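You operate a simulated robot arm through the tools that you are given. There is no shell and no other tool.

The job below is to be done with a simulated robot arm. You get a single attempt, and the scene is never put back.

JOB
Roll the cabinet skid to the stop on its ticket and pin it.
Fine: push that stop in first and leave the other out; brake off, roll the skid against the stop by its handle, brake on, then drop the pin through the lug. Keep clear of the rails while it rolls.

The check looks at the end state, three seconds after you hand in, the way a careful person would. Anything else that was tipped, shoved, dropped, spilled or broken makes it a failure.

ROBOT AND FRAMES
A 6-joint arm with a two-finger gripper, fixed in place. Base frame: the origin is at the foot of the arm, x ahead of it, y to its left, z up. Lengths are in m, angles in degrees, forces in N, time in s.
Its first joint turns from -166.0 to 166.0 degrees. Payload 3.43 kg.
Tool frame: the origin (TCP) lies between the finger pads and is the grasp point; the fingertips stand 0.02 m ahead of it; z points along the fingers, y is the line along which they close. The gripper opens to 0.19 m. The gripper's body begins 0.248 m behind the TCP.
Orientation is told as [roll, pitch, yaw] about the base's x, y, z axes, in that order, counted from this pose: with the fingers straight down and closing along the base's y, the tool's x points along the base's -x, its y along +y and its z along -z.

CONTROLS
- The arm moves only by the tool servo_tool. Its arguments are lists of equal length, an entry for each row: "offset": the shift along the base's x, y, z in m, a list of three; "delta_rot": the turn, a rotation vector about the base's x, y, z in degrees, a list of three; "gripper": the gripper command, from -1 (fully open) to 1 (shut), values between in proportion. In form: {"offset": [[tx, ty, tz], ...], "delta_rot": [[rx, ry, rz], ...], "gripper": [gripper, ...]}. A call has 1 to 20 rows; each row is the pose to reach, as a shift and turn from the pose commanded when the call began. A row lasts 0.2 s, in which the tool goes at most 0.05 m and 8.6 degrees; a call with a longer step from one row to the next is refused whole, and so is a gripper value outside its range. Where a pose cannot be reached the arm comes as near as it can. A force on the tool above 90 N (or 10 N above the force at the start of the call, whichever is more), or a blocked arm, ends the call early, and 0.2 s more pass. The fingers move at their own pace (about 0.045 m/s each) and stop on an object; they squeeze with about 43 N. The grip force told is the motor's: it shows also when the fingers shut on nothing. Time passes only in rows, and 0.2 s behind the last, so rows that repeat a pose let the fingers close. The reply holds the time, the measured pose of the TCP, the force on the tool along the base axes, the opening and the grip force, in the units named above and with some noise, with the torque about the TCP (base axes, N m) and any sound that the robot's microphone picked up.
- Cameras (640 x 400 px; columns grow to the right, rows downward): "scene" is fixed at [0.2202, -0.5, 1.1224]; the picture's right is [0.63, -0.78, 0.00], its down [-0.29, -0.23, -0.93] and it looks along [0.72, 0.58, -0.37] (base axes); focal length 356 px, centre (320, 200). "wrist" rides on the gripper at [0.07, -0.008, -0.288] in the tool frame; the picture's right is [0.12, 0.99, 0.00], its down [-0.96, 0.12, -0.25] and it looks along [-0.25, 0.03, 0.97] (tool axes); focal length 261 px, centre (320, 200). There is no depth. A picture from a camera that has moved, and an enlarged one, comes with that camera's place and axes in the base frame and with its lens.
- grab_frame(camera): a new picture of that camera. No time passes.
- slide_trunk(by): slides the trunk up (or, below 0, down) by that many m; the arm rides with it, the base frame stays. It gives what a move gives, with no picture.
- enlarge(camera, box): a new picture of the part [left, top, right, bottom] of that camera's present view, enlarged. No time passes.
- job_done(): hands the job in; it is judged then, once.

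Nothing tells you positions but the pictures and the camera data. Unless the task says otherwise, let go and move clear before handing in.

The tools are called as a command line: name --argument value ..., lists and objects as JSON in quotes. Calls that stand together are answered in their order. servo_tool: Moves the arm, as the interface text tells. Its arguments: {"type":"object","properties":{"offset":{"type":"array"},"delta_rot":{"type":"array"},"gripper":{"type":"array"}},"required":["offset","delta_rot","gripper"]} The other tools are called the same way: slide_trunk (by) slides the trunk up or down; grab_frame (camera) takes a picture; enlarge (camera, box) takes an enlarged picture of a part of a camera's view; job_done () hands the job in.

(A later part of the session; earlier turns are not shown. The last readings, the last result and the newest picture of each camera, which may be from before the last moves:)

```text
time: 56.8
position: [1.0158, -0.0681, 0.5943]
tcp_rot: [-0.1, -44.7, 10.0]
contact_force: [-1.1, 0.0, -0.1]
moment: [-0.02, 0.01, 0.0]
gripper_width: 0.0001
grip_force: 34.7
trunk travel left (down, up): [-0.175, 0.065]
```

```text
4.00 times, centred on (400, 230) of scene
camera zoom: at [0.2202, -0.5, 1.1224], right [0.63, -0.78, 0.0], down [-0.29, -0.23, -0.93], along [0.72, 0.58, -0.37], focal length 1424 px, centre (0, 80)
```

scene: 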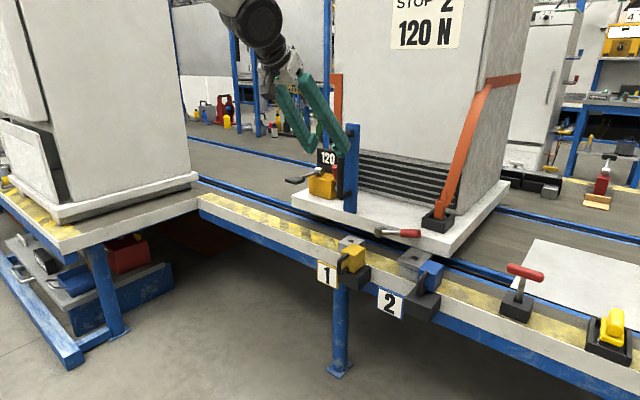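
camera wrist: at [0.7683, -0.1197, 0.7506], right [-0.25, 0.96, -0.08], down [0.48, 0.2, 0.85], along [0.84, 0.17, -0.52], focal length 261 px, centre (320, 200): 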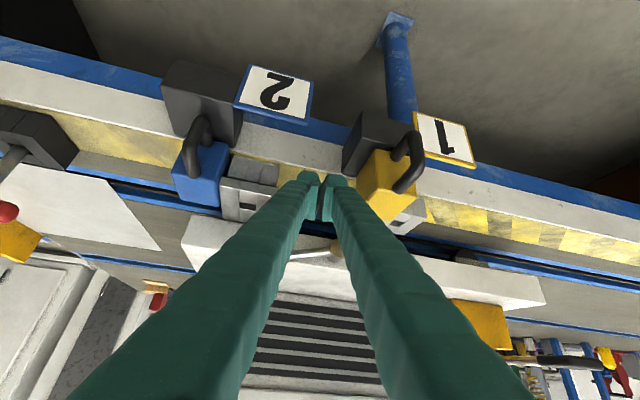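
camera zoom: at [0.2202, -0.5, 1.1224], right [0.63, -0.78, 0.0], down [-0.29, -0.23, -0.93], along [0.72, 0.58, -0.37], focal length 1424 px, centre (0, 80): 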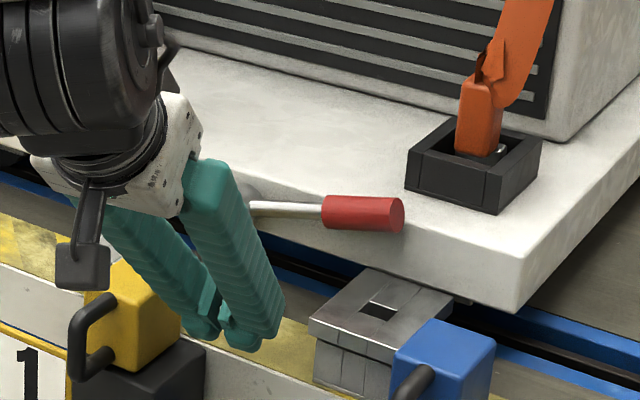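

The path is clear. Sliding forward under the stem.

servo_tool --offset '[[0.02, 0, 0], [0.04, 0, 0], [0.06, 0, 0], [0.075, 0, 0], [0.085, 0, 0]]' --delta_rot '[[0, 0, 0], [0, 0, 0], [0, 0, 0], [0, 0, 0], [0, 0, 0]]' --gripper '[1, 1, 1, 1, 1]'

enlarge --camera "wrist" --box '[200, 100, 400, 240]'

enlarge --camera "scene" --box '[340, 180, 460, 280]'

```text
time: 58.0
position: [1.1028, -0.0697, 0.5954]
tcp_rot: [-0.1, -44.6, 9.9]
contact_force: [-0.4, 0.2, 0.1]
moment: [0.0, 0.05, 0.01]
gripper_width: 0.0
grip_force: 34.3
trunk travel left (down, up): [-0.175, 0.065]
```

```text
2.86 times, centred on (300, 170) of wrist
camera zoom: at [0.854, -0.1205, 0.7508], right [-0.25, 0.96, -0.08], down [0.48, 0.2, 0.85], along [0.84, 0.17, -0.52], focal length 745 px, centre (377, 286)
```

zoom: 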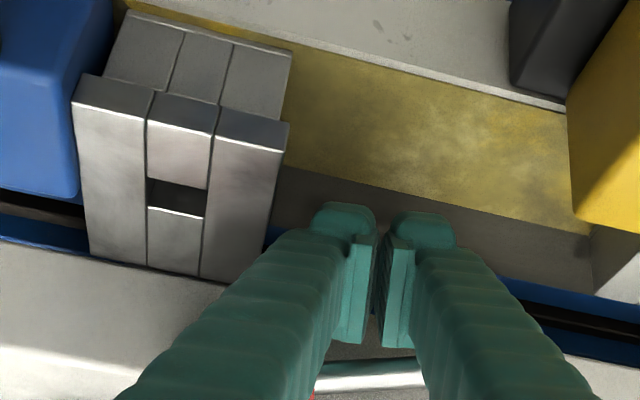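

```text
4.00 times, centred on (400, 230) of scene
camera zoom: at [0.2202, -0.5, 1.1224], right [0.63, -0.78, 0.0], down [-0.29, -0.23, -0.93], along [0.72, 0.58, -0.37], focal length 1424 px, centre (0, 80)
```

zoom: 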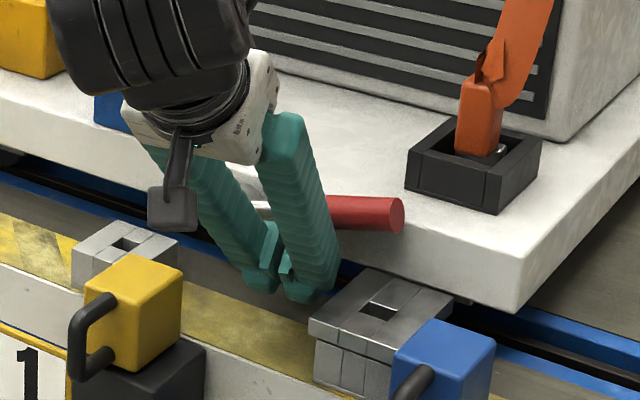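

The tips are in under the stem. Lifting slowly.

servo_tool --offset '[[0.002, 0, 0.006], [0.002, 0, 0.012], [0.002, 0, 0.018], [0.002, 0, 0.024], [0.002, 0, 0.03]]' --delta_rot '[[0, 0, 0], [0, 0, 0], [0, 0, 0], [0, 0, 0], [0, 0, 0]]' --gripper '[1, 1, 1, 1, 1]'

enlarge --camera "wrist" --box '[200, 100, 400, 240]'

enlarge --camera "scene" --box '[340, 180, 460, 280]'

```text
time: 59.2
position: [1.1027, -0.0697, 0.6264]
tcp_rot: [-0.1, -44.6, 9.9]
contact_force: [-9.9, -0.3, -4.5]
moment: [-0.07, 0.01, 0.14]
gripper_width: 0.0001
grip_force: 33.6
trunk travel left (down, up): [-0.175, 0.065]
```

```text
2.86 times, centred on (300, 170) of wrist
camera zoom: at [0.8556, -0.1207, 0.7814], right [-0.25, 0.96, -0.08], down [0.48, 0.2, 0.85], along [0.84, 0.17, -0.52], focal length 745 px, centre (377, 286)
```

zoom: 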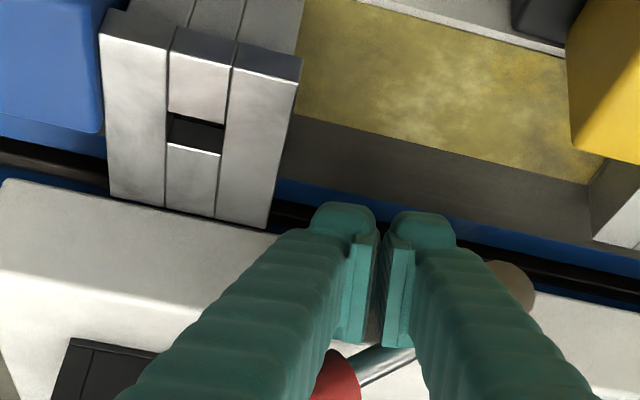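

```text
4.00 times, centred on (400, 230) of scene
camera zoom: at [0.2202, -0.5, 1.1224], right [0.63, -0.78, 0.0], down [-0.29, -0.23, -0.93], along [0.72, 0.58, -0.37], focal length 1424 px, centre (0, 80)
```

zoom: 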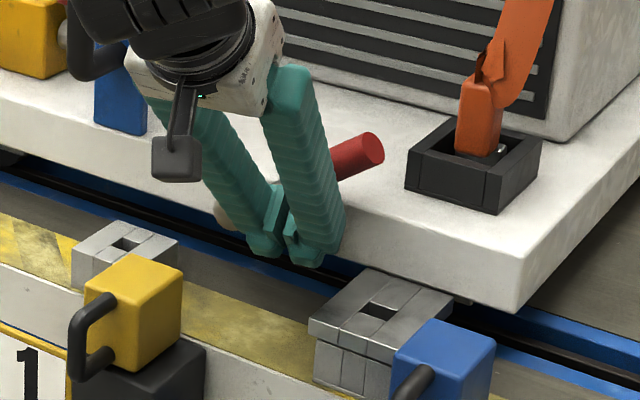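

The lever is coming up. Continuing the lift, adding a little +y.

servo_tool --offset '[[-0.002, 0, 0.008], [-0.002, 0.002, 0.016], [-0.002, 0.004, 0.024], [-0.002, 0.008, 0.032], [-0.002, 0.012, 0.038]]' --delta_rot '[[0, 0, 0], [0, 0, 0], [0, 0, 0], [0, 0, 0], [0, 0, 0]]' --gripper '[1, 1, 1, 1, 1]'

enlarge --camera "wrist" --box '[200, 100, 400, 240]'

enlarge --camera "scene" --box '[340, 160, 460, 280]'

```text
time: 60.4
position: [1.1019, -0.0563, 0.6634]
tcp_rot: [-0.1, -44.7, 9.9]
contact_force: [-3.4, 0.4, -5.6]
moment: [-0.15, 0.09, 0.02]
gripper_width: 0.0
grip_force: 33.9
trunk travel left (down, up): [-0.175, 0.065]
```

```text
2.86 times, centred on (300, 170) of wrist
camera zoom: at [0.8536, -0.1085, 0.8188], right [-0.25, 0.96, -0.08], down [0.48, 0.2, 0.85], along [0.84, 0.17, -0.52], focal length 745 px, centre (377, 286)
```

zoom: 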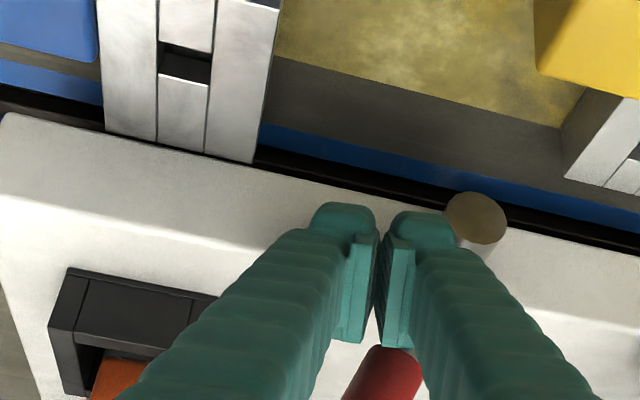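

```text
3.33 times, centred on (400, 220) of scene
camera zoom: at [0.2202, -0.5, 1.1224], right [0.63, -0.78, 0.0], down [-0.29, -0.23, -0.93], along [0.72, 0.58, -0.37], focal length 1187 px, centre (53, 133)
```

zoom: 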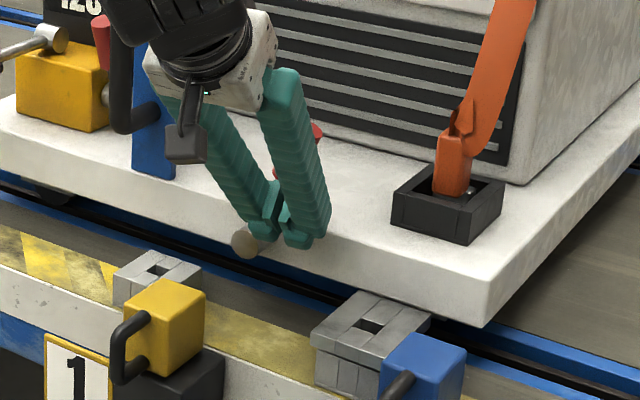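

Most of the way up. I'll move slightly deeper so the finger's side bears on the stem, then press it toward +y to upright.

servo_tool --offset '[[0.006, 0.0, 0.004], [0.012, 0.004, 0.006], [0.012, 0.008, 0.006], [0.012, 0.012, 0.006], [0.012, 0.015, 0.006]]' --delta_rot '[[0, 0, 0], [0, 0, 0], [0, 0, 0], [0, 0, 0], [0, 0, 0]]' --gripper '[1, 1, 1, 1, 1]'

enlarge --camera "wrist" --box '[200, 100, 400, 240]'

enlarge --camera "scene" --box '[340, 160, 460, 280]'

```text
time: 61.6
position: [1.1099, -0.0429, 0.6697]
tcp_rot: [0.0, -44.5, 9.8]
contact_force: [-79.9, -11.7, 2.3]
moment: [0.09, -0.45, 2.37]
gripper_width: 0.0002
grip_force: 34.5
trunk travel left (down, up): [-0.175, 0.065]
```

```text
2.86 times, centred on (300, 170) of wrist
camera zoom: at [0.8633, -0.0939, 0.8255], right [-0.25, 0.96, -0.08], down [0.49, 0.2, 0.85], along [0.84, 0.17, -0.52], focal length 745 px, centre (377, 286)
```

zoom: 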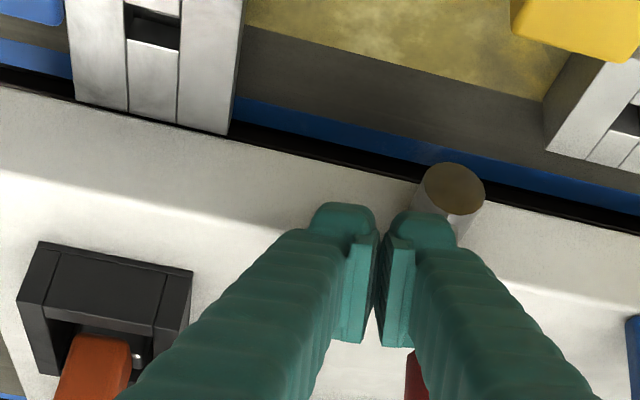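

```text
3.33 times, centred on (400, 220) of scene
camera zoom: at [0.2202, -0.5, 1.1224], right [0.63, -0.78, 0.0], down [-0.29, -0.23, -0.93], along [0.72, 0.58, -0.37], focal length 1187 px, centre (53, 133)
```

zoom: 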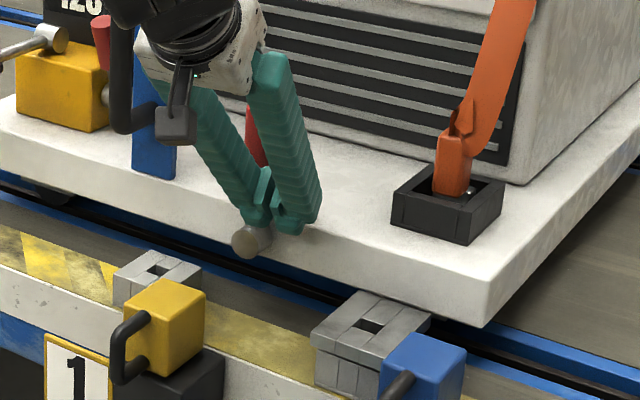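

There's -80 N in x, meaning I'm pressing on the stem from in front rather than from its side. I'll back straight off and look.

servo_tool --offset '[[-0.01, 0, 0], [-0.025, -0.005, 0.01], [-0.045, -0.02, 0.03], [-0.055, -0.04, 0.06], [-0.055, -0.05, 0.08]]' --delta_rot '[[0, 0, 0], [0, 0, 0], [0, 0, 0], [0, 0, 0], [0, 0, 0]]' --gripper '[1, 1, 1, 1, 1]'

enlarge --camera "wrist" --box '[220, 80, 420, 220]'

enlarge --camera "scene" --box '[340, 160, 460, 280]'

```text
time: 62.8
position: [1.0602, -0.0907, 0.7502]
tcp_rot: [0.0, -44.6, 9.9]
contact_force: [0.9, -0.1, -0.6]
moment: [0.01, -0.04, 0.01]
gripper_width: 0.0
grip_force: 33.8
trunk travel left (down, up): [-0.175, 0.065]
```

```text
2.86 times, centred on (320, 150) of wrist
camera zoom: at [0.8111, -0.1424, 0.9058], right [-0.25, 0.96, -0.08], down [0.48, 0.2, 0.85], along [0.84, 0.18, -0.52], focal length 745 px, centre (320, 343)
```

zoom: 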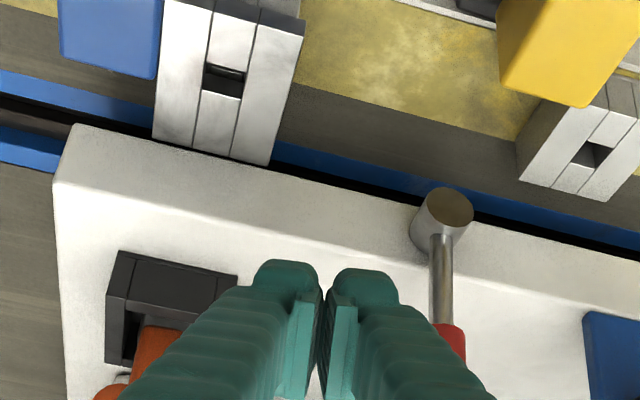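

```text
3.33 times, centred on (400, 220) of scene
camera zoom: at [0.2202, -0.5, 1.1224], right [0.63, -0.78, 0.0], down [-0.29, -0.23, -0.93], along [0.72, 0.58, -0.37], focal length 1187 px, centre (53, 133)
```

zoom: 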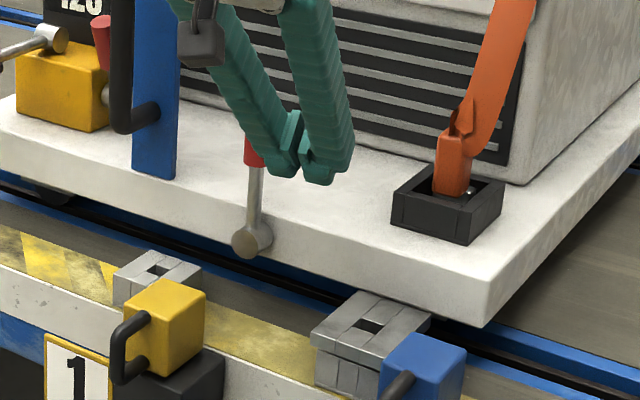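

The lever is nearly upright. I'll come in properly on the knob's -y side and press it gently home.

servo_tool --offset '[[0.03, 0.01, -0.01], [0.055, 0.012, -0.025], [0.065, 0.012, -0.034], [0.065, 0.02, -0.034], [0.065, 0.028, -0.034], [0.065, 0.036, -0.034], [0.065, 0.042, -0.034]]' --delta_rot '[[0, 0, 0], [0, 0, 0], [0, 0, 0], [0, 0, 0], [0, 0, 0], [0, 0, 0], [0, 0, 0]]' --gripper '[1, 1, 1, 1, 1, 1, 1]'

enlarge --camera "wrist" --box '[220, 80, 420, 220]'

enlarge --camera "scene" --box '[340, 160, 460, 280]'

```text
time: 64.4
position: [1.1235, -0.0547, 0.7151]
tcp_rot: [-0.2, -44.6, 9.6]
contact_force: [3.4, -25.0, 1.6]
moment: [0.24, 0.02, -0.3]
gripper_width: 0.0
grip_force: 34.7
trunk travel left (down, up): [-0.175, 0.065]
```

```text
2.86 times, centred on (320, 150) of wrist
camera zoom: at [0.8753, -0.1054, 0.8712], right [-0.25, 0.96, -0.09], down [0.48, 0.2, 0.85], along [0.84, 0.17, -0.52], focal length 745 px, centre (320, 343)
```

zoom: 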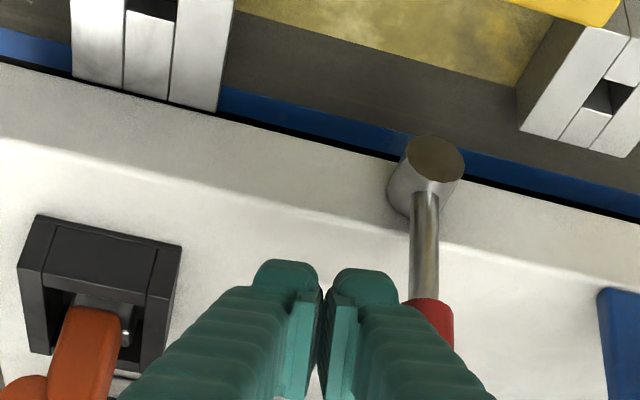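

```text
3.33 times, centred on (400, 220) of scene
camera zoom: at [0.2202, -0.5, 1.1224], right [0.63, -0.78, 0.0], down [-0.29, -0.23, -0.93], along [0.72, 0.58, -0.37], focal length 1187 px, centre (53, 133)
```

zoom: 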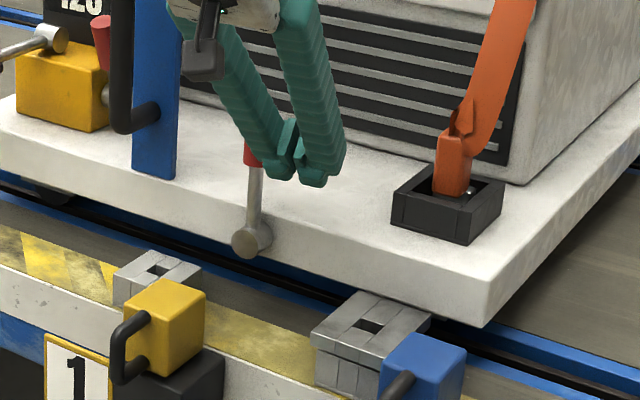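

A 25 N reaction and the lever isn't moving further, so it appears to be at its upright end. I'll back off and verify the lever and the lug-to-stop contact.

servo_tool --offset '[[0, -0.01, 0], [-0.01, -0.02, 0.015], [-0.04, -0.025, 0.045], [-0.07, -0.04, 0.08], [-0.09, -0.06, 0.115], [-0.1, -0.08, 0.15], [-0.1, -0.11, 0.18]]' --delta_rot '[[0, 0, 0], [0, 0, 0], [0, 0, 0], [0, 0, 0], [0, 0, 0], [0, 0, 0], [0, 0, 0]]' --gripper '[1, 1, 1, 1, 1, 1, 1]'

grab_frame --camera "wrist"

enlarge --camera "scene" --box '[350, 160, 450, 260]'

enlarge --camera "scene" --box '[350, 220, 450, 300]'

enlarge --camera "wrist" --box '[220, 60, 460, 220]'

```text
time: 66.0
position: [1.023, -0.1608, 0.8941]
tcp_rot: [0.0, -44.6, 10.0]
contact_force: [-0.1, 0.1, 0.0]
moment: [-0.09, 0.03, -0.04]
gripper_width: 0.0
grip_force: 34.1
trunk travel left (down, up): [-0.175, 0.065]
```

```text
taken
camera wrist: at [0.7751, -0.2123, 1.0507], right [-0.25, 0.96, -0.08], down [0.48, 0.2, 0.85], along [0.84, 0.18, -0.52], focal length 261 px, centre (320, 200)
```

wrist: 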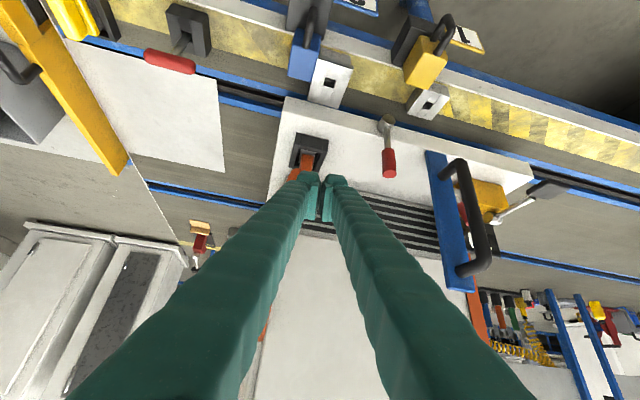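

```text
4.00 times, centred on (400, 210) of scene
camera zoom: at [0.2202, -0.5, 1.1224], right [0.63, -0.78, 0.0], down [-0.29, -0.23, -0.93], along [0.72, 0.58, -0.37], focal length 1424 px, centre (0, 160)
```

zoom: 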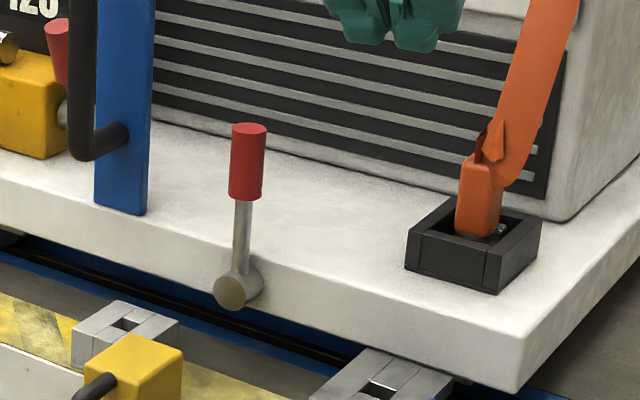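

```text
5.00 times, centred on (400, 260) of scene
camera zoom: at [0.2202, -0.5, 1.1224], right [0.63, -0.78, 0.0], down [-0.29, -0.23, -0.93], along [0.72, 0.58, -0.37], focal length 1780 px, centre (-80, -100)
```

zoom: 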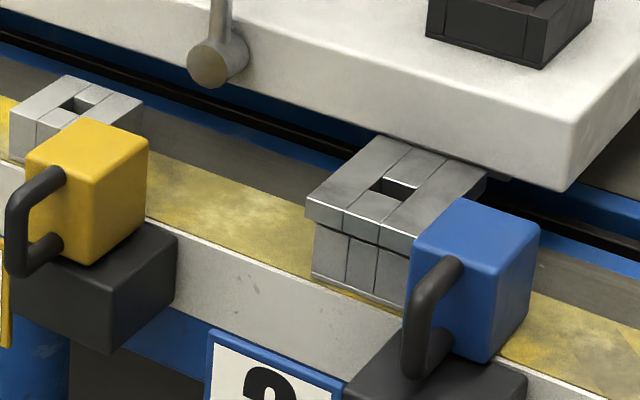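

```text
2.50 times, centred on (340, 140) of wrist
camera zoom: at [0.7751, -0.2123, 1.0507], right [-0.25, 0.96, -0.08], down [0.48, 0.2, 0.85], along [0.84, 0.18, -0.52], focal length 652 px, centre (270, 350)
```

zoom: 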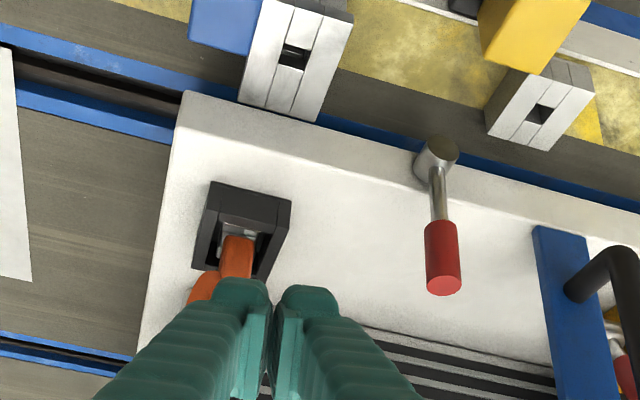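

The brake lever is vertical again, and the skid is still hard up to stop 2 with the lug hole over the socket. Now the red T-pin near (1.10, -0.43): I'll move over for a better look.

servo_tool --offset '[[-0.005, -0.04, 0], [-0.01, -0.08, 0], [-0.015, -0.12, 0], [-0.02, -0.16, 0], [-0.03, -0.2, 0], [-0.04, -0.235, 0], [-0.05, -0.26, 0]]' --delta_rot '[[0, 0, -4], [0, 0, -8], [0, 0, -12], [0, 0, -16], [0, 0, -20], [0, 0, -24], [0, 0, -24]]' --gripper '[0.8, 0.6, 0.4, 0.2, 0, 0, 0]'

grab_frame --camera "wrist"

grab_frame --camera "scene"

```text
time: 67.6
position: [0.9729, -0.4202, 0.8953]
tcp_rot: [-0.1, -44.6, -14.2]
contact_force: [0.2, 0.6, 0.7]
moment: [-0.06, 0.02, -0.05]
gripper_width: 0.0949
grip_force: 0.0
trunk travel left (down, up): [-0.175, 0.065]
```

```text
taken
camera wrist: at [0.7256, -0.3672, 1.0502], right [0.16, 0.98, -0.08], down [0.52, -0.01, 0.85], along [0.84, -0.18, -0.52], focal length 261 px, centre (320, 200)
```

wrist: 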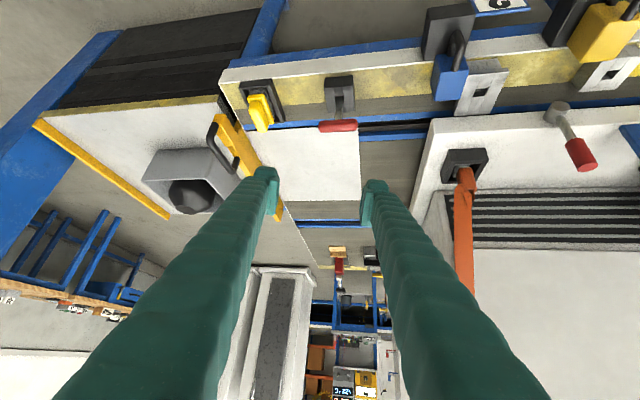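

```text
taken
```

scene: 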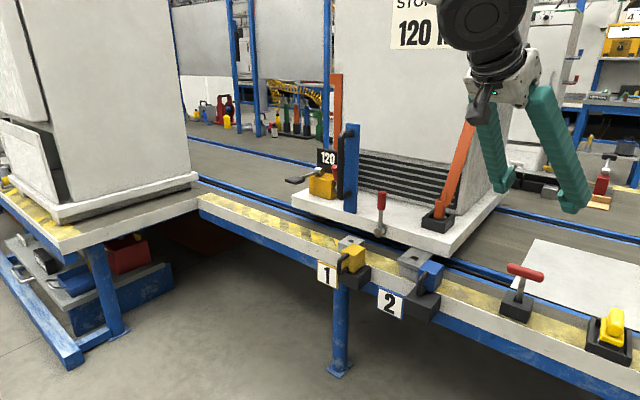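

enlarge --camera "wrist" --box '[300, 60, 380, 140]'

enlarge --camera "scene" --box '[485, 255, 565, 325]'

enlarge --camera "wrist" --box '[420, 30, 540, 130]'

enlarge --camera "scene" --box '[380, 235, 450, 295]'

```text
5.00 times, centred on (340, 100) of wrist
camera zoom: at [0.7256, -0.3672, 1.0502], right [0.16, 0.98, -0.08], down [0.52, -0.01, 0.85], along [0.84, -0.18, -0.52], focal length 1303 px, centre (220, 700)
```

zoom: 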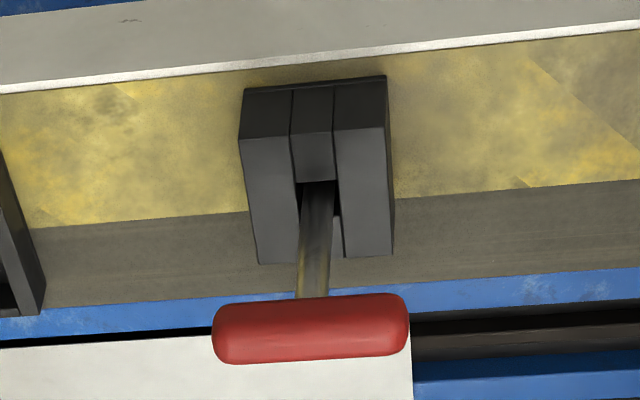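

```text
5.71 times, centred on (525, 290) of scene
camera zoom: at [0.2202, -0.5, 1.1224], right [0.63, -0.78, 0.0], down [-0.29, -0.23, -0.93], along [0.72, 0.58, -0.37], focal length 2034 px, centre (-851, -314)
```

zoom: 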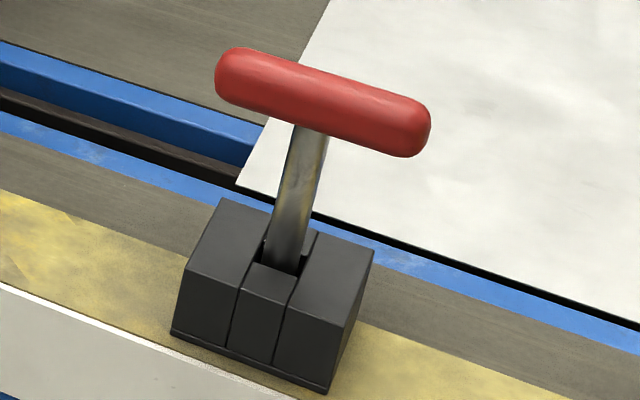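

```text
4.00 times, centred on (480, 80) of wrist
camera zoom: at [0.7256, -0.3672, 1.0502], right [0.16, 0.98, -0.08], down [0.52, -0.01, 0.85], along [0.84, -0.18, -0.52], focal length 1043 px, centre (-320, 680)
```

zoom: 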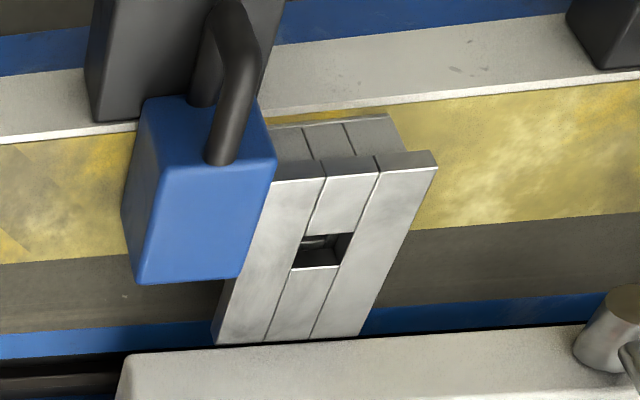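

```text
6.67 times, centred on (415, 265) of scene
camera zoom: at [0.2202, -0.5, 1.1224], right [0.63, -0.78, 0.0], down [-0.29, -0.23, -0.93], along [0.72, 0.58, -0.37], focal length 2374 px, centre (-313, -233)
```

zoom: 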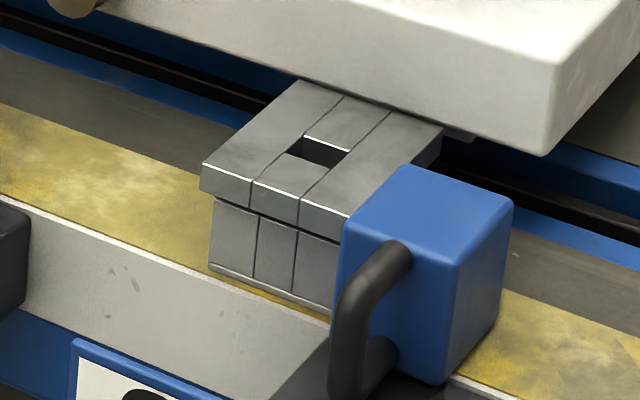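

The T-bar centre is near (1.10, -0.426, 0.640), with its stem exposed from z≈0.563 to 0.626. I'd like to grip the stem with a nearly level tool so the pin stays upright, so I'll try levelling the tool further out here.

servo_tool --offset '[[0.005, 0.003, -0.03], [0.01, 0.006, -0.06], [0.015, 0.009, -0.09], [0.02, 0.012, -0.12], [0.025, 0.014, -0.15], [0.03, 0.016, -0.18], [0.03, 0.016, -0.2]]' --delta_rot '[[-1.1, -4.2, 0], [-2.2, -8.4, 0], [-3.3, -12.6, 0], [-4.3, -16.8, 0], [-5.3, -21, 0], [-6.4, -25.2, 0], [-7.4, -29.1, 0]]' --gripper '[0, 0, 0, 0.1, 0.2, 0.3, 0.3]'

grab_frame --camera "wrist"

grab_frame --camera "scene"

```text
time: 69.2
position: [1.0038, -0.4044, 0.6944]
tcp_rot: [-0.5, -74.8, -13.8]
contact_force: [-0.8, 0.2, 1.1]
moment: [0.01, 0.24, -0.01]
gripper_width: 0.0666
grip_force: 0.1
trunk travel left (down, up): [-0.175, 0.065]
```

```text
taken
camera wrist: at [0.7139, -0.3404, 0.7034], right [0.22, 0.97, -0.12], down [0.04, 0.11, 0.99], along [0.98, -0.22, -0.02], focal length 261 px, centre (320, 200)
```

wrist: 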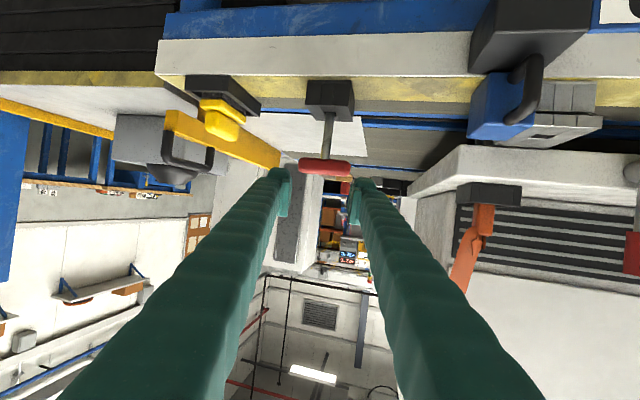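

```text
taken
```

scene: 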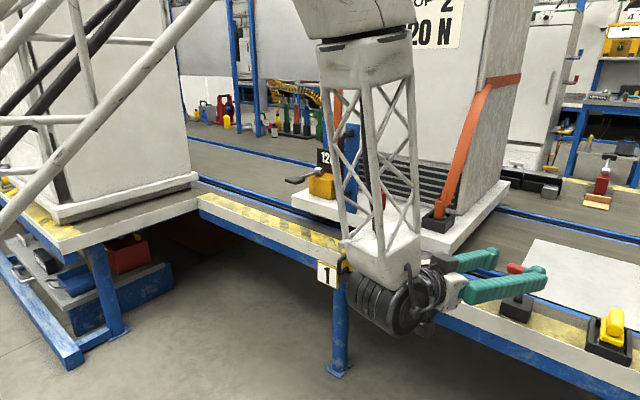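

The tool is nearly level here and aimed at the stem. Lowering to z≈0.596 while still short of the pin.

servo_tool --offset '[[0, 0, -0.035], [0, 0, -0.07], [0, 0, -0.098], [0, 0, -0.0985]]' --delta_rot '[[0, 0, 0], [0, 0, 0], [0, 0, 0], [0, 0, 0]]' --gripper '[0.3, 0.3, 0.3, 0.3]'

grab_frame --camera "wrist"

enlarge --camera "scene" --box '[400, 220, 580, 350]'

```text
time: 70.2
position: [1.0024, -0.4033, 0.5958]
tcp_rot: [-0.3, -74.7, -13.9]
contact_force: [0.4, 0.1, -0.6]
moment: [0.03, 0.02, 0.05]
gripper_width: 0.0665
grip_force: 0.1
trunk travel left (down, up): [-0.175, 0.065]
```

```text
taken
camera wrist: at [0.7135, -0.3401, 0.6047], right [0.21, 0.97, -0.12], down [0.04, 0.11, 0.99], along [0.98, -0.22, -0.02], focal length 261 px, centre (320, 200)
```

wrist: 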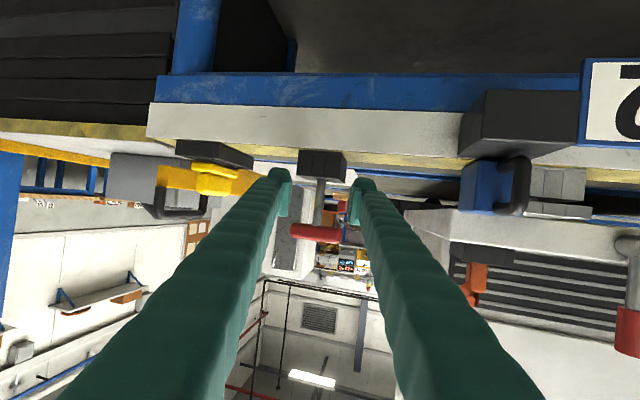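

```text
3.08 times, centred on (490, 285) of scene
camera zoom: at [0.2202, -0.5, 1.1224], right [0.63, -0.78, 0.0], down [-0.29, -0.23, -0.93], along [0.72, 0.58, -0.37], focal length 1095 px, centre (-203, -62)
```

zoom: 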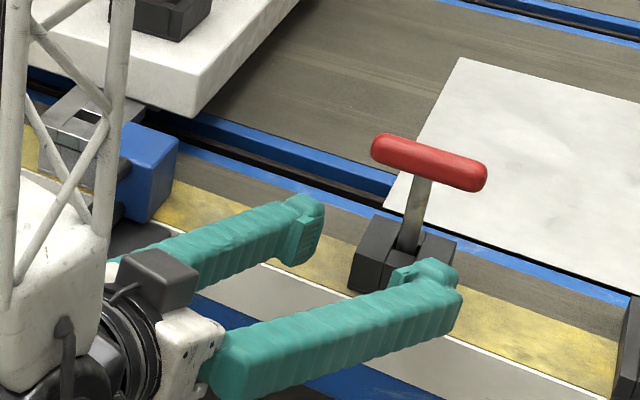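

enlarge --camera "wrist" --box '[250, 130, 400, 250]'

```text
3.33 times, centred on (325, 190) of wrist
camera zoom: at [0.7135, -0.3401, 0.6047], right [0.21, 0.97, -0.12], down [0.04, 0.11, 0.99], along [0.98, -0.22, -0.02], focal length 869 px, centre (303, 233)
```

zoom: 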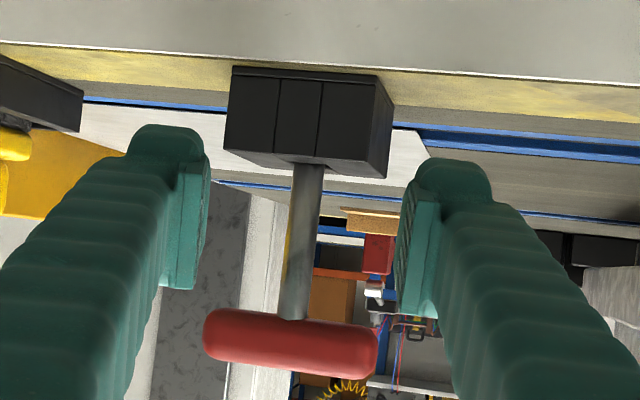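

The stem is centred between the fingers, spanning z≈0.568–0.633, so I'll raise slightly to 0.600 and advance.

servo_tool --offset '[[0.02, -0.005, 0.004], [0.04, -0.01, 0.004], [0.06, -0.015, 0.004], [0.075, -0.0185, 0.004], [0.087, -0.0215, 0.004], [0.087, -0.0215, 0.004]]' --delta_rot '[[0, 0, 0], [0, 0, 0], [0, 0, 0], [0, 0, 0], [0, 0, 0], [0, 0, 0]]' --gripper '[0.3, 0.3, 0.3, 0.3, 0.3, 0.3]'

enlarge --camera "wrist" --box '[250, 130, 400, 250]'

enlarge --camera "scene" --box '[460, 240, 580, 330]'

```text
time: 71.6
position: [1.0901, -0.424, 0.6008]
tcp_rot: [-0.2, -74.5, -13.9]
contact_force: [0.3, 0.7, 0.2]
moment: [0.01, 0.02, -0.04]
gripper_width: 0.0663
grip_force: 0.1
trunk travel left (down, up): [-0.175, 0.065]
```

```text
3.33 times, centred on (325, 190) of wrist
camera zoom: at [0.8009, -0.361, 0.6092], right [0.21, 0.97, -0.12], down [0.04, 0.11, 0.99], along [0.98, -0.22, -0.02], focal length 869 px, centre (303, 233)
```

zoom: 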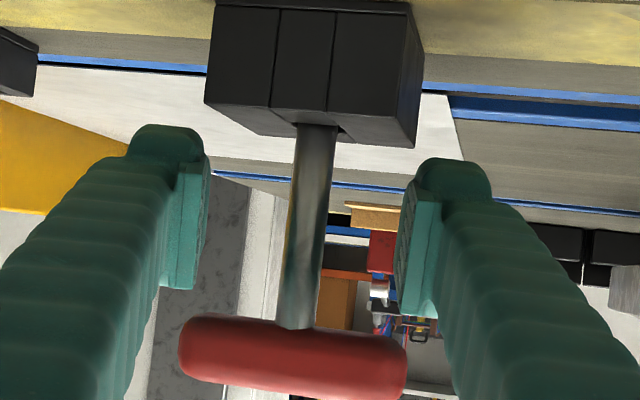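

```text
4.44 times, centred on (520, 285) of scene
camera zoom: at [0.2202, -0.5, 1.1224], right [0.63, -0.78, 0.0], down [-0.29, -0.23, -0.93], along [0.72, 0.58, -0.37], focal length 1582 px, centre (-569, -178)
```

zoom: 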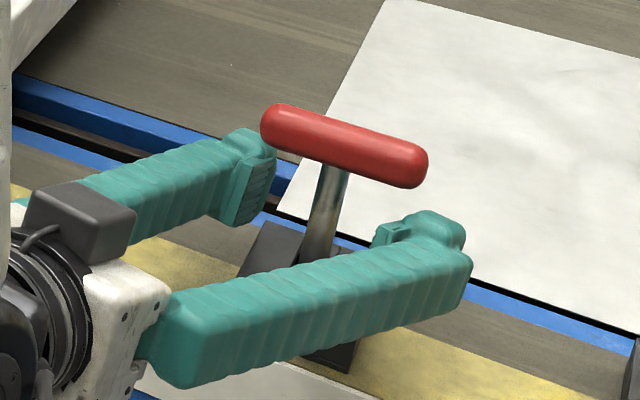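

The stem sits between the pads. Closing.

servo_tool --offset '[[0, 0, 0], [0, 0, 0], [0, 0, 0], [0, 0, 0], [0, 0, 0], [0, 0, 0]]' --delta_rot '[[0, 0, 0], [0, 0, 0], [0, 0, 0], [0, 0, 0], [0, 0, 0], [0, 0, 0]]' --gripper '[0.6, 0.8, 1, 1, 1, 1]'

enlarge --camera "wrist" --box '[250, 130, 400, 250]'

```text
time: 73.0
position: [1.0919, -0.4241, 0.5999]
tcp_rot: [-0.3, -74.7, -13.9]
contact_force: [0.6, 0.2, 0.7]
moment: [-0.01, -0.03, 0.0]
gripper_width: 0.0124
grip_force: 42.4
trunk travel left (down, up): [-0.175, 0.065]
```

```text
3.33 times, centred on (325, 190) of wrist
camera zoom: at [0.8009, -0.3609, 0.6091], right [0.21, 0.97, -0.12], down [0.04, 0.11, 0.99], along [0.98, -0.22, -0.02], focal length 869 px, centre (303, 233)
```

zoom: 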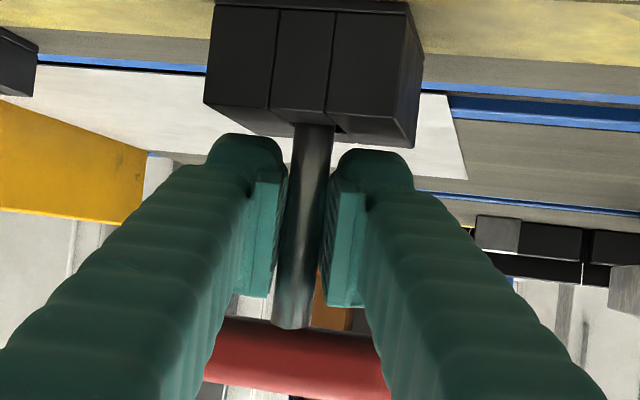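

Gripped at 12.4 mm with no side load. Lifting the pin straight up.

servo_tool --offset '[[0, 0, 0.01], [0, 0, 0.025], [0, 0, 0.045], [0, 0, 0.07], [0, 0, 0.095], [0, 0, 0.12]]' --delta_rot '[[0, 0, 0], [0, 0, 0], [0, 0, 0], [0, 0, 0], [0, 0, 0], [0, 0, 0]]' --gripper '[1, 1, 1, 1, 1, 1]'

grab_frame --camera "scene"

enlarge --camera "scene" --box '[440, 200, 600, 330]'

grab_frame --camera "wrist"

```text
time: 74.4
position: [1.0913, -0.4261, 0.7194]
tcp_rot: [-0.2, -74.6, -14.0]
contact_force: [0.0, 0.1, -3.0]
moment: [-0.05, -0.16, 0.01]
gripper_width: 0.0122
grip_force: 43.0
trunk travel left (down, up): [-0.175, 0.065]
```

```text
taken
```

scene: 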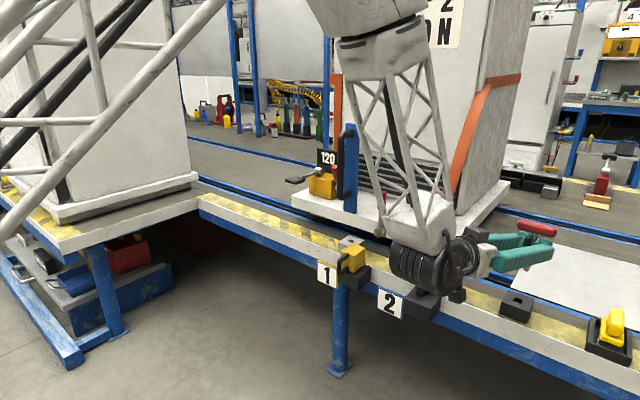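

```text
3.08 times, centred on (520, 265) of scene
camera zoom: at [0.2202, -0.5, 1.1224], right [0.63, -0.78, 0.0], down [-0.29, -0.23, -0.93], along [0.72, 0.58, -0.37], focal length 1095 px, centre (-295, 0)
```

zoom: 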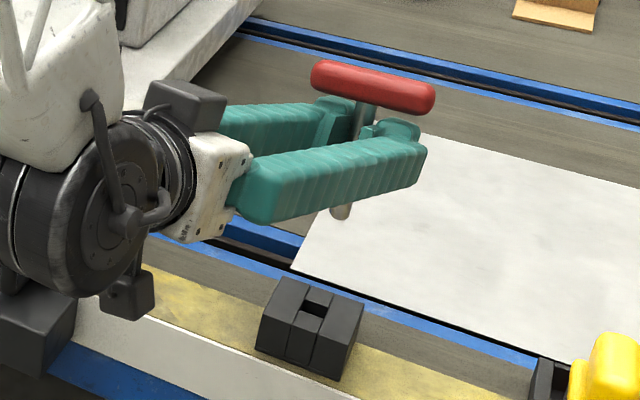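

```text
taken
camera wrist: at [0.8014, -0.361, 0.728], right [0.21, 0.97, -0.12], down [0.05, 0.11, 0.99], along [0.98, -0.22, -0.02], focal length 261 px, centre (320, 200)
```

wrist: 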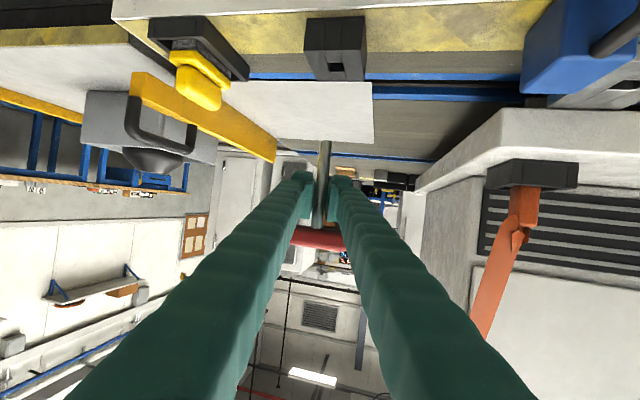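

The pin is out of its holder. I'll check its tip position and verticality.

enlarge --camera "wrist" --box '[280, 120, 370, 260]'

enlarge --camera "scene" --box '[500, 210, 580, 280]'

```text
2.86 times, centred on (325, 190) of wrist
camera zoom: at [0.8014, -0.361, 0.728], right [0.21, 0.97, -0.12], down [0.05, 0.11, 0.99], along [0.98, -0.22, -0.02], focal length 745 px, centre (306, 229)
```

zoom: 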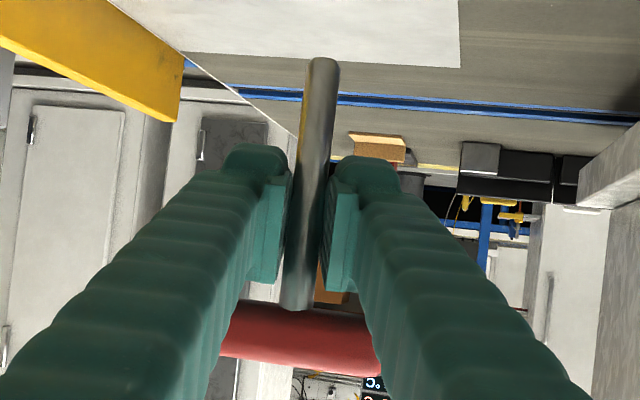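

```text
5.71 times, centred on (540, 245) of scene
camera zoom: at [0.2202, -0.5, 1.1224], right [0.63, -0.78, 0.0], down [-0.29, -0.23, -0.93], along [0.72, 0.58, -0.37], focal length 2034 px, centre (-937, -57)
```

zoom: 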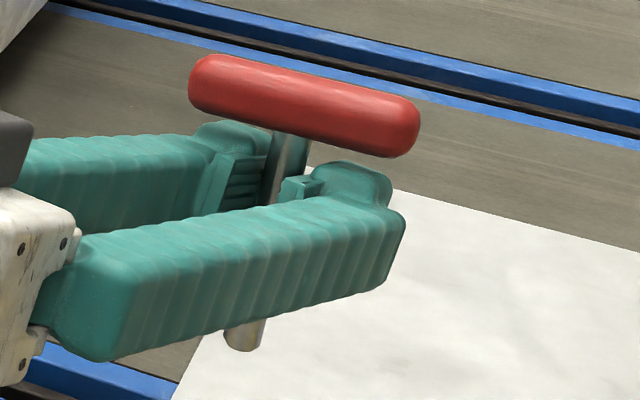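

The pin hangs vertical with its axis near (1.099, -0.427) and tip near z 0.653. The lug hole triangulates consistently to (1.092, -0.150, 0.584), so I'll carry the pin over at this height, tip well above the blue stop.

servo_tool --offset '[[0, 0.02, 0.01], [0, 0.05, 0.01], [0, 0.08, 0.01], [0, 0.11, 0.01], [0, 0.14, 0.01]]' --delta_rot '[[0, 0, 0], [0, 0, 0], [0, 0, 0], [0, 0, 0], [0, 0, 0]]' --gripper '[1, 1, 1, 1, 1]'

```text
time: 75.6
position: [1.0912, -0.2868, 0.7321]
tcp_rot: [-0.2, -74.4, -13.9]
contact_force: [-0.3, -0.5, -0.8]
moment: [0.02, -0.01, 0.08]
gripper_width: 0.0124
grip_force: 43.1
trunk travel left (down, up): [-0.175, 0.065]
```

servo_tool --offset '[[-0.001, 0.025, 0], [-0.003, 0.055, 0], [-0.005, 0.085, 0], [-0.006, 0.11, 0], [-0.007, 0.128, 0], [-0.007, 0.1365, 0], [-0.007, 0.1365, 0]]' --delta_rot '[[0, 0, 0], [0, 0, 0], [0, 0, 0], [0, 0, 0], [0, 0, 0], [0, 0, 0], [0, 0, 0]]' --gripper '[1, 1, 1, 1, 1, 1, 1]'

grab_frame --camera "wrist"

grab_frame --camera "scene"

```text
time: 77.2
position: [1.0831, -0.1485, 0.7311]
tcp_rot: [-0.4, -74.7, -13.8]
contact_force: [0.0, -0.1, -1.5]
moment: [-0.02, 0.01, 0.03]
gripper_width: 0.0124
grip_force: 42.6
trunk travel left (down, up): [-0.175, 0.065]
```

```text
taken
camera wrist: at [0.7942, -0.0847, 0.7397], right [0.21, 0.97, -0.12], down [0.04, 0.11, 0.99], along [0.98, -0.22, -0.02], focal length 261 px, centre (320, 200)
```

wrist: 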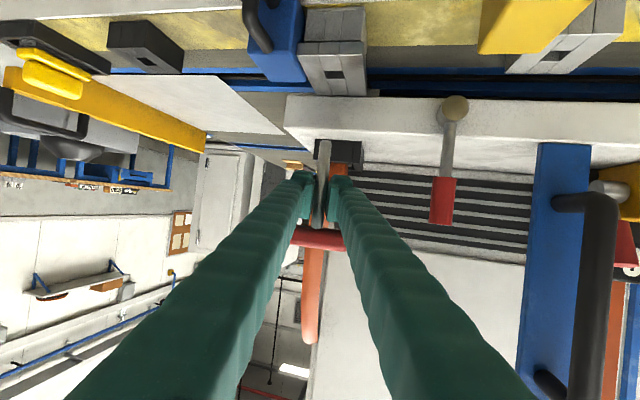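

```text
taken
```

scene: 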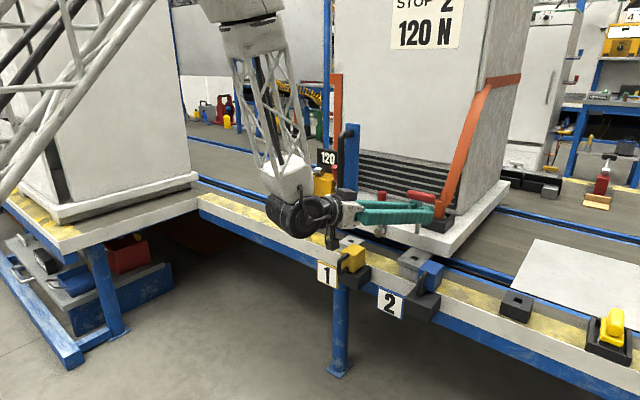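

The pin is above the lug. Checking the tip against the hole in both views before lowering.

enlarge --camera "wrist" --box '[280, 50, 380, 200]'

enlarge --camera "scene" --box '[385, 185, 465, 285]'

```text
2.67 times, centred on (330, 125) of wrist
camera zoom: at [0.7942, -0.0847, 0.7397], right [0.21, 0.97, -0.12], down [0.04, 0.11, 0.99], along [0.98, -0.22, -0.02], focal length 695 px, centre (293, 400)
```

zoom: 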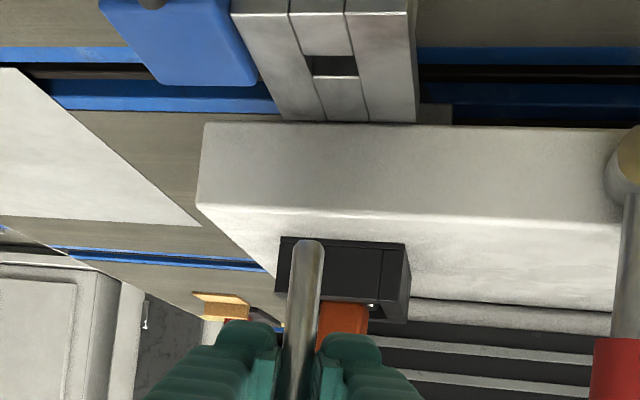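

```text
4.00 times, centred on (425, 235) of scene
camera zoom: at [0.2202, -0.5, 1.1224], right [0.63, -0.78, 0.0], down [-0.29, -0.23, -0.93], along [0.72, 0.58, -0.37], focal length 1424 px, centre (-100, 60)
```

zoom: 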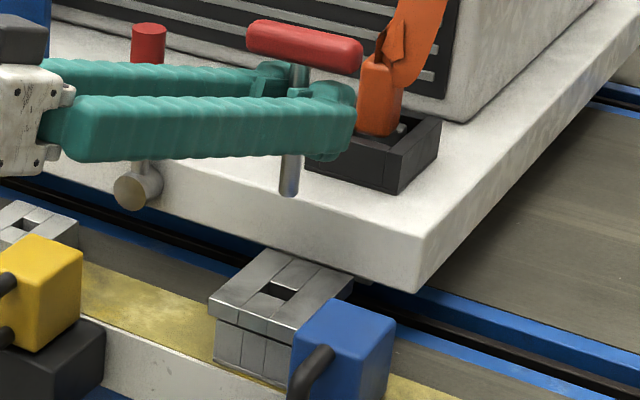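

Tip at about (1.091, -0.150), hole at about (1.091, -0.150): aligned within measurement. Lowering to just above the lug.

servo_tool --offset '[[0, 0, -0.02], [0, 0, -0.04], [0, 0, -0.055], [0, 0, -0.068], [0, 0, -0.068]]' --delta_rot '[[0, 0, 0], [0, 0, 0], [0, 0, 0], [0, 0, 0], [0, 0, 0]]' --gripper '[1, 1, 1, 1, 1]'

enlarge --camera "wrist" --box '[270, 80, 390, 220]'

enlarge --camera "scene" --box '[385, 215, 445, 285]'

```text
time: 78.4
position: [1.0842, -0.1489, 0.6632]
tcp_rot: [-0.3, -74.6, -13.9]
contact_force: [-0.5, -0.5, -1.1]
moment: [-0.01, 0.02, 0.0]
gripper_width: 0.0121
grip_force: 42.9
trunk travel left (down, up): [-0.175, 0.065]
```

```text
2.86 times, centred on (330, 150) of wrist
camera zoom: at [0.7946, -0.0847, 0.6721], right [0.21, 0.97, -0.12], down [0.04, 0.11, 0.99], along [0.98, -0.22, -0.02], focal length 745 px, centre (291, 343)
```

zoom: 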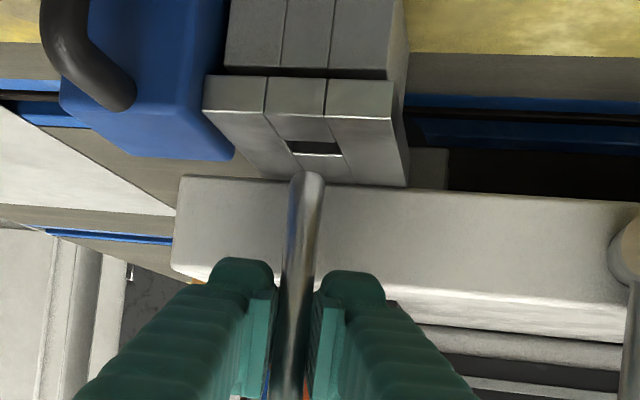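

```text
5.71 times, centred on (415, 250) of scene
camera zoom: at [0.2202, -0.5, 1.1224], right [0.63, -0.78, 0.0], down [-0.29, -0.23, -0.93], along [0.72, 0.58, -0.37], focal length 2034 px, centre (-223, -86)
```

zoom: 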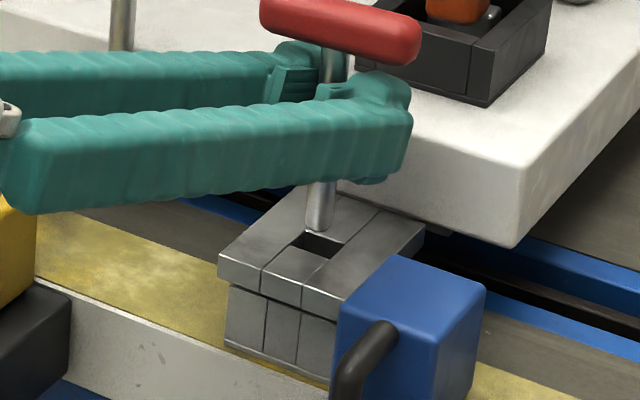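

The pin lines up with the hole in both views (perhaps 1 mm to correct in y). Lowering into the lug carefully.

servo_tool --offset '[[0, 0.001, -0.006], [0, 0.001, -0.012], [0, 0.001, -0.018], [0, 0.001, -0.024], [0, 0.001, -0.03]]' --delta_rot '[[0, 0, 0], [0, 0, 0], [0, 0, 0], [0, 0, 0], [0, 0, 0]]' --gripper '[1, 1, 1, 1, 1]'

enlarge --camera "wrist" --box '[270, 80, 390, 220]'

enlarge --camera "scene" --box '[385, 215, 445, 285]'

```text
time: 79.6
position: [1.0843, -0.1477, 0.6326]
tcp_rot: [-0.5, -74.6, -13.8]
contact_force: [5.8, -0.4, -2.5]
moment: [-0.03, -0.37, -0.02]
gripper_width: 0.0125
grip_force: 42.9
trunk travel left (down, up): [-0.175, 0.065]
```

```text
2.86 times, centred on (330, 150) of wrist
camera zoom: at [0.7946, -0.0837, 0.6413], right [0.21, 0.97, -0.12], down [0.04, 0.11, 0.99], along [0.98, -0.22, -0.02], focal length 745 px, centre (291, 343)
```

zoom: 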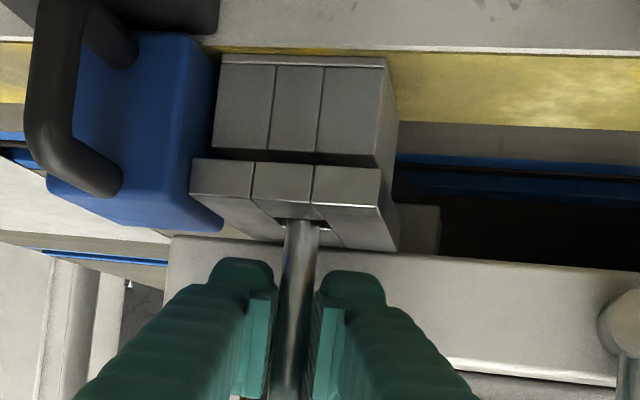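

```text
5.71 times, centred on (415, 250) of scene
camera zoom: at [0.2202, -0.5, 1.1224], right [0.63, -0.78, 0.0], down [-0.29, -0.23, -0.93], along [0.72, 0.58, -0.37], focal length 2034 px, centre (-223, -86)
```

zoom: 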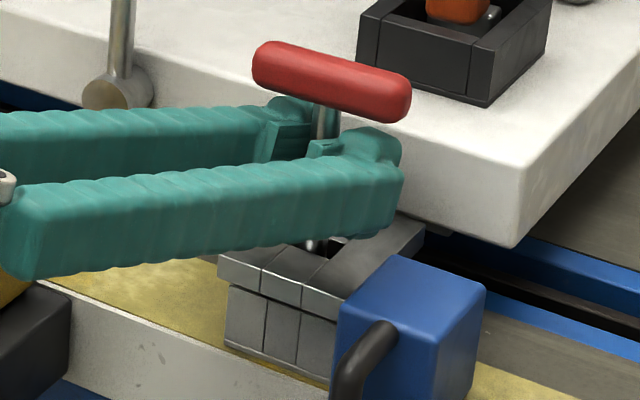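

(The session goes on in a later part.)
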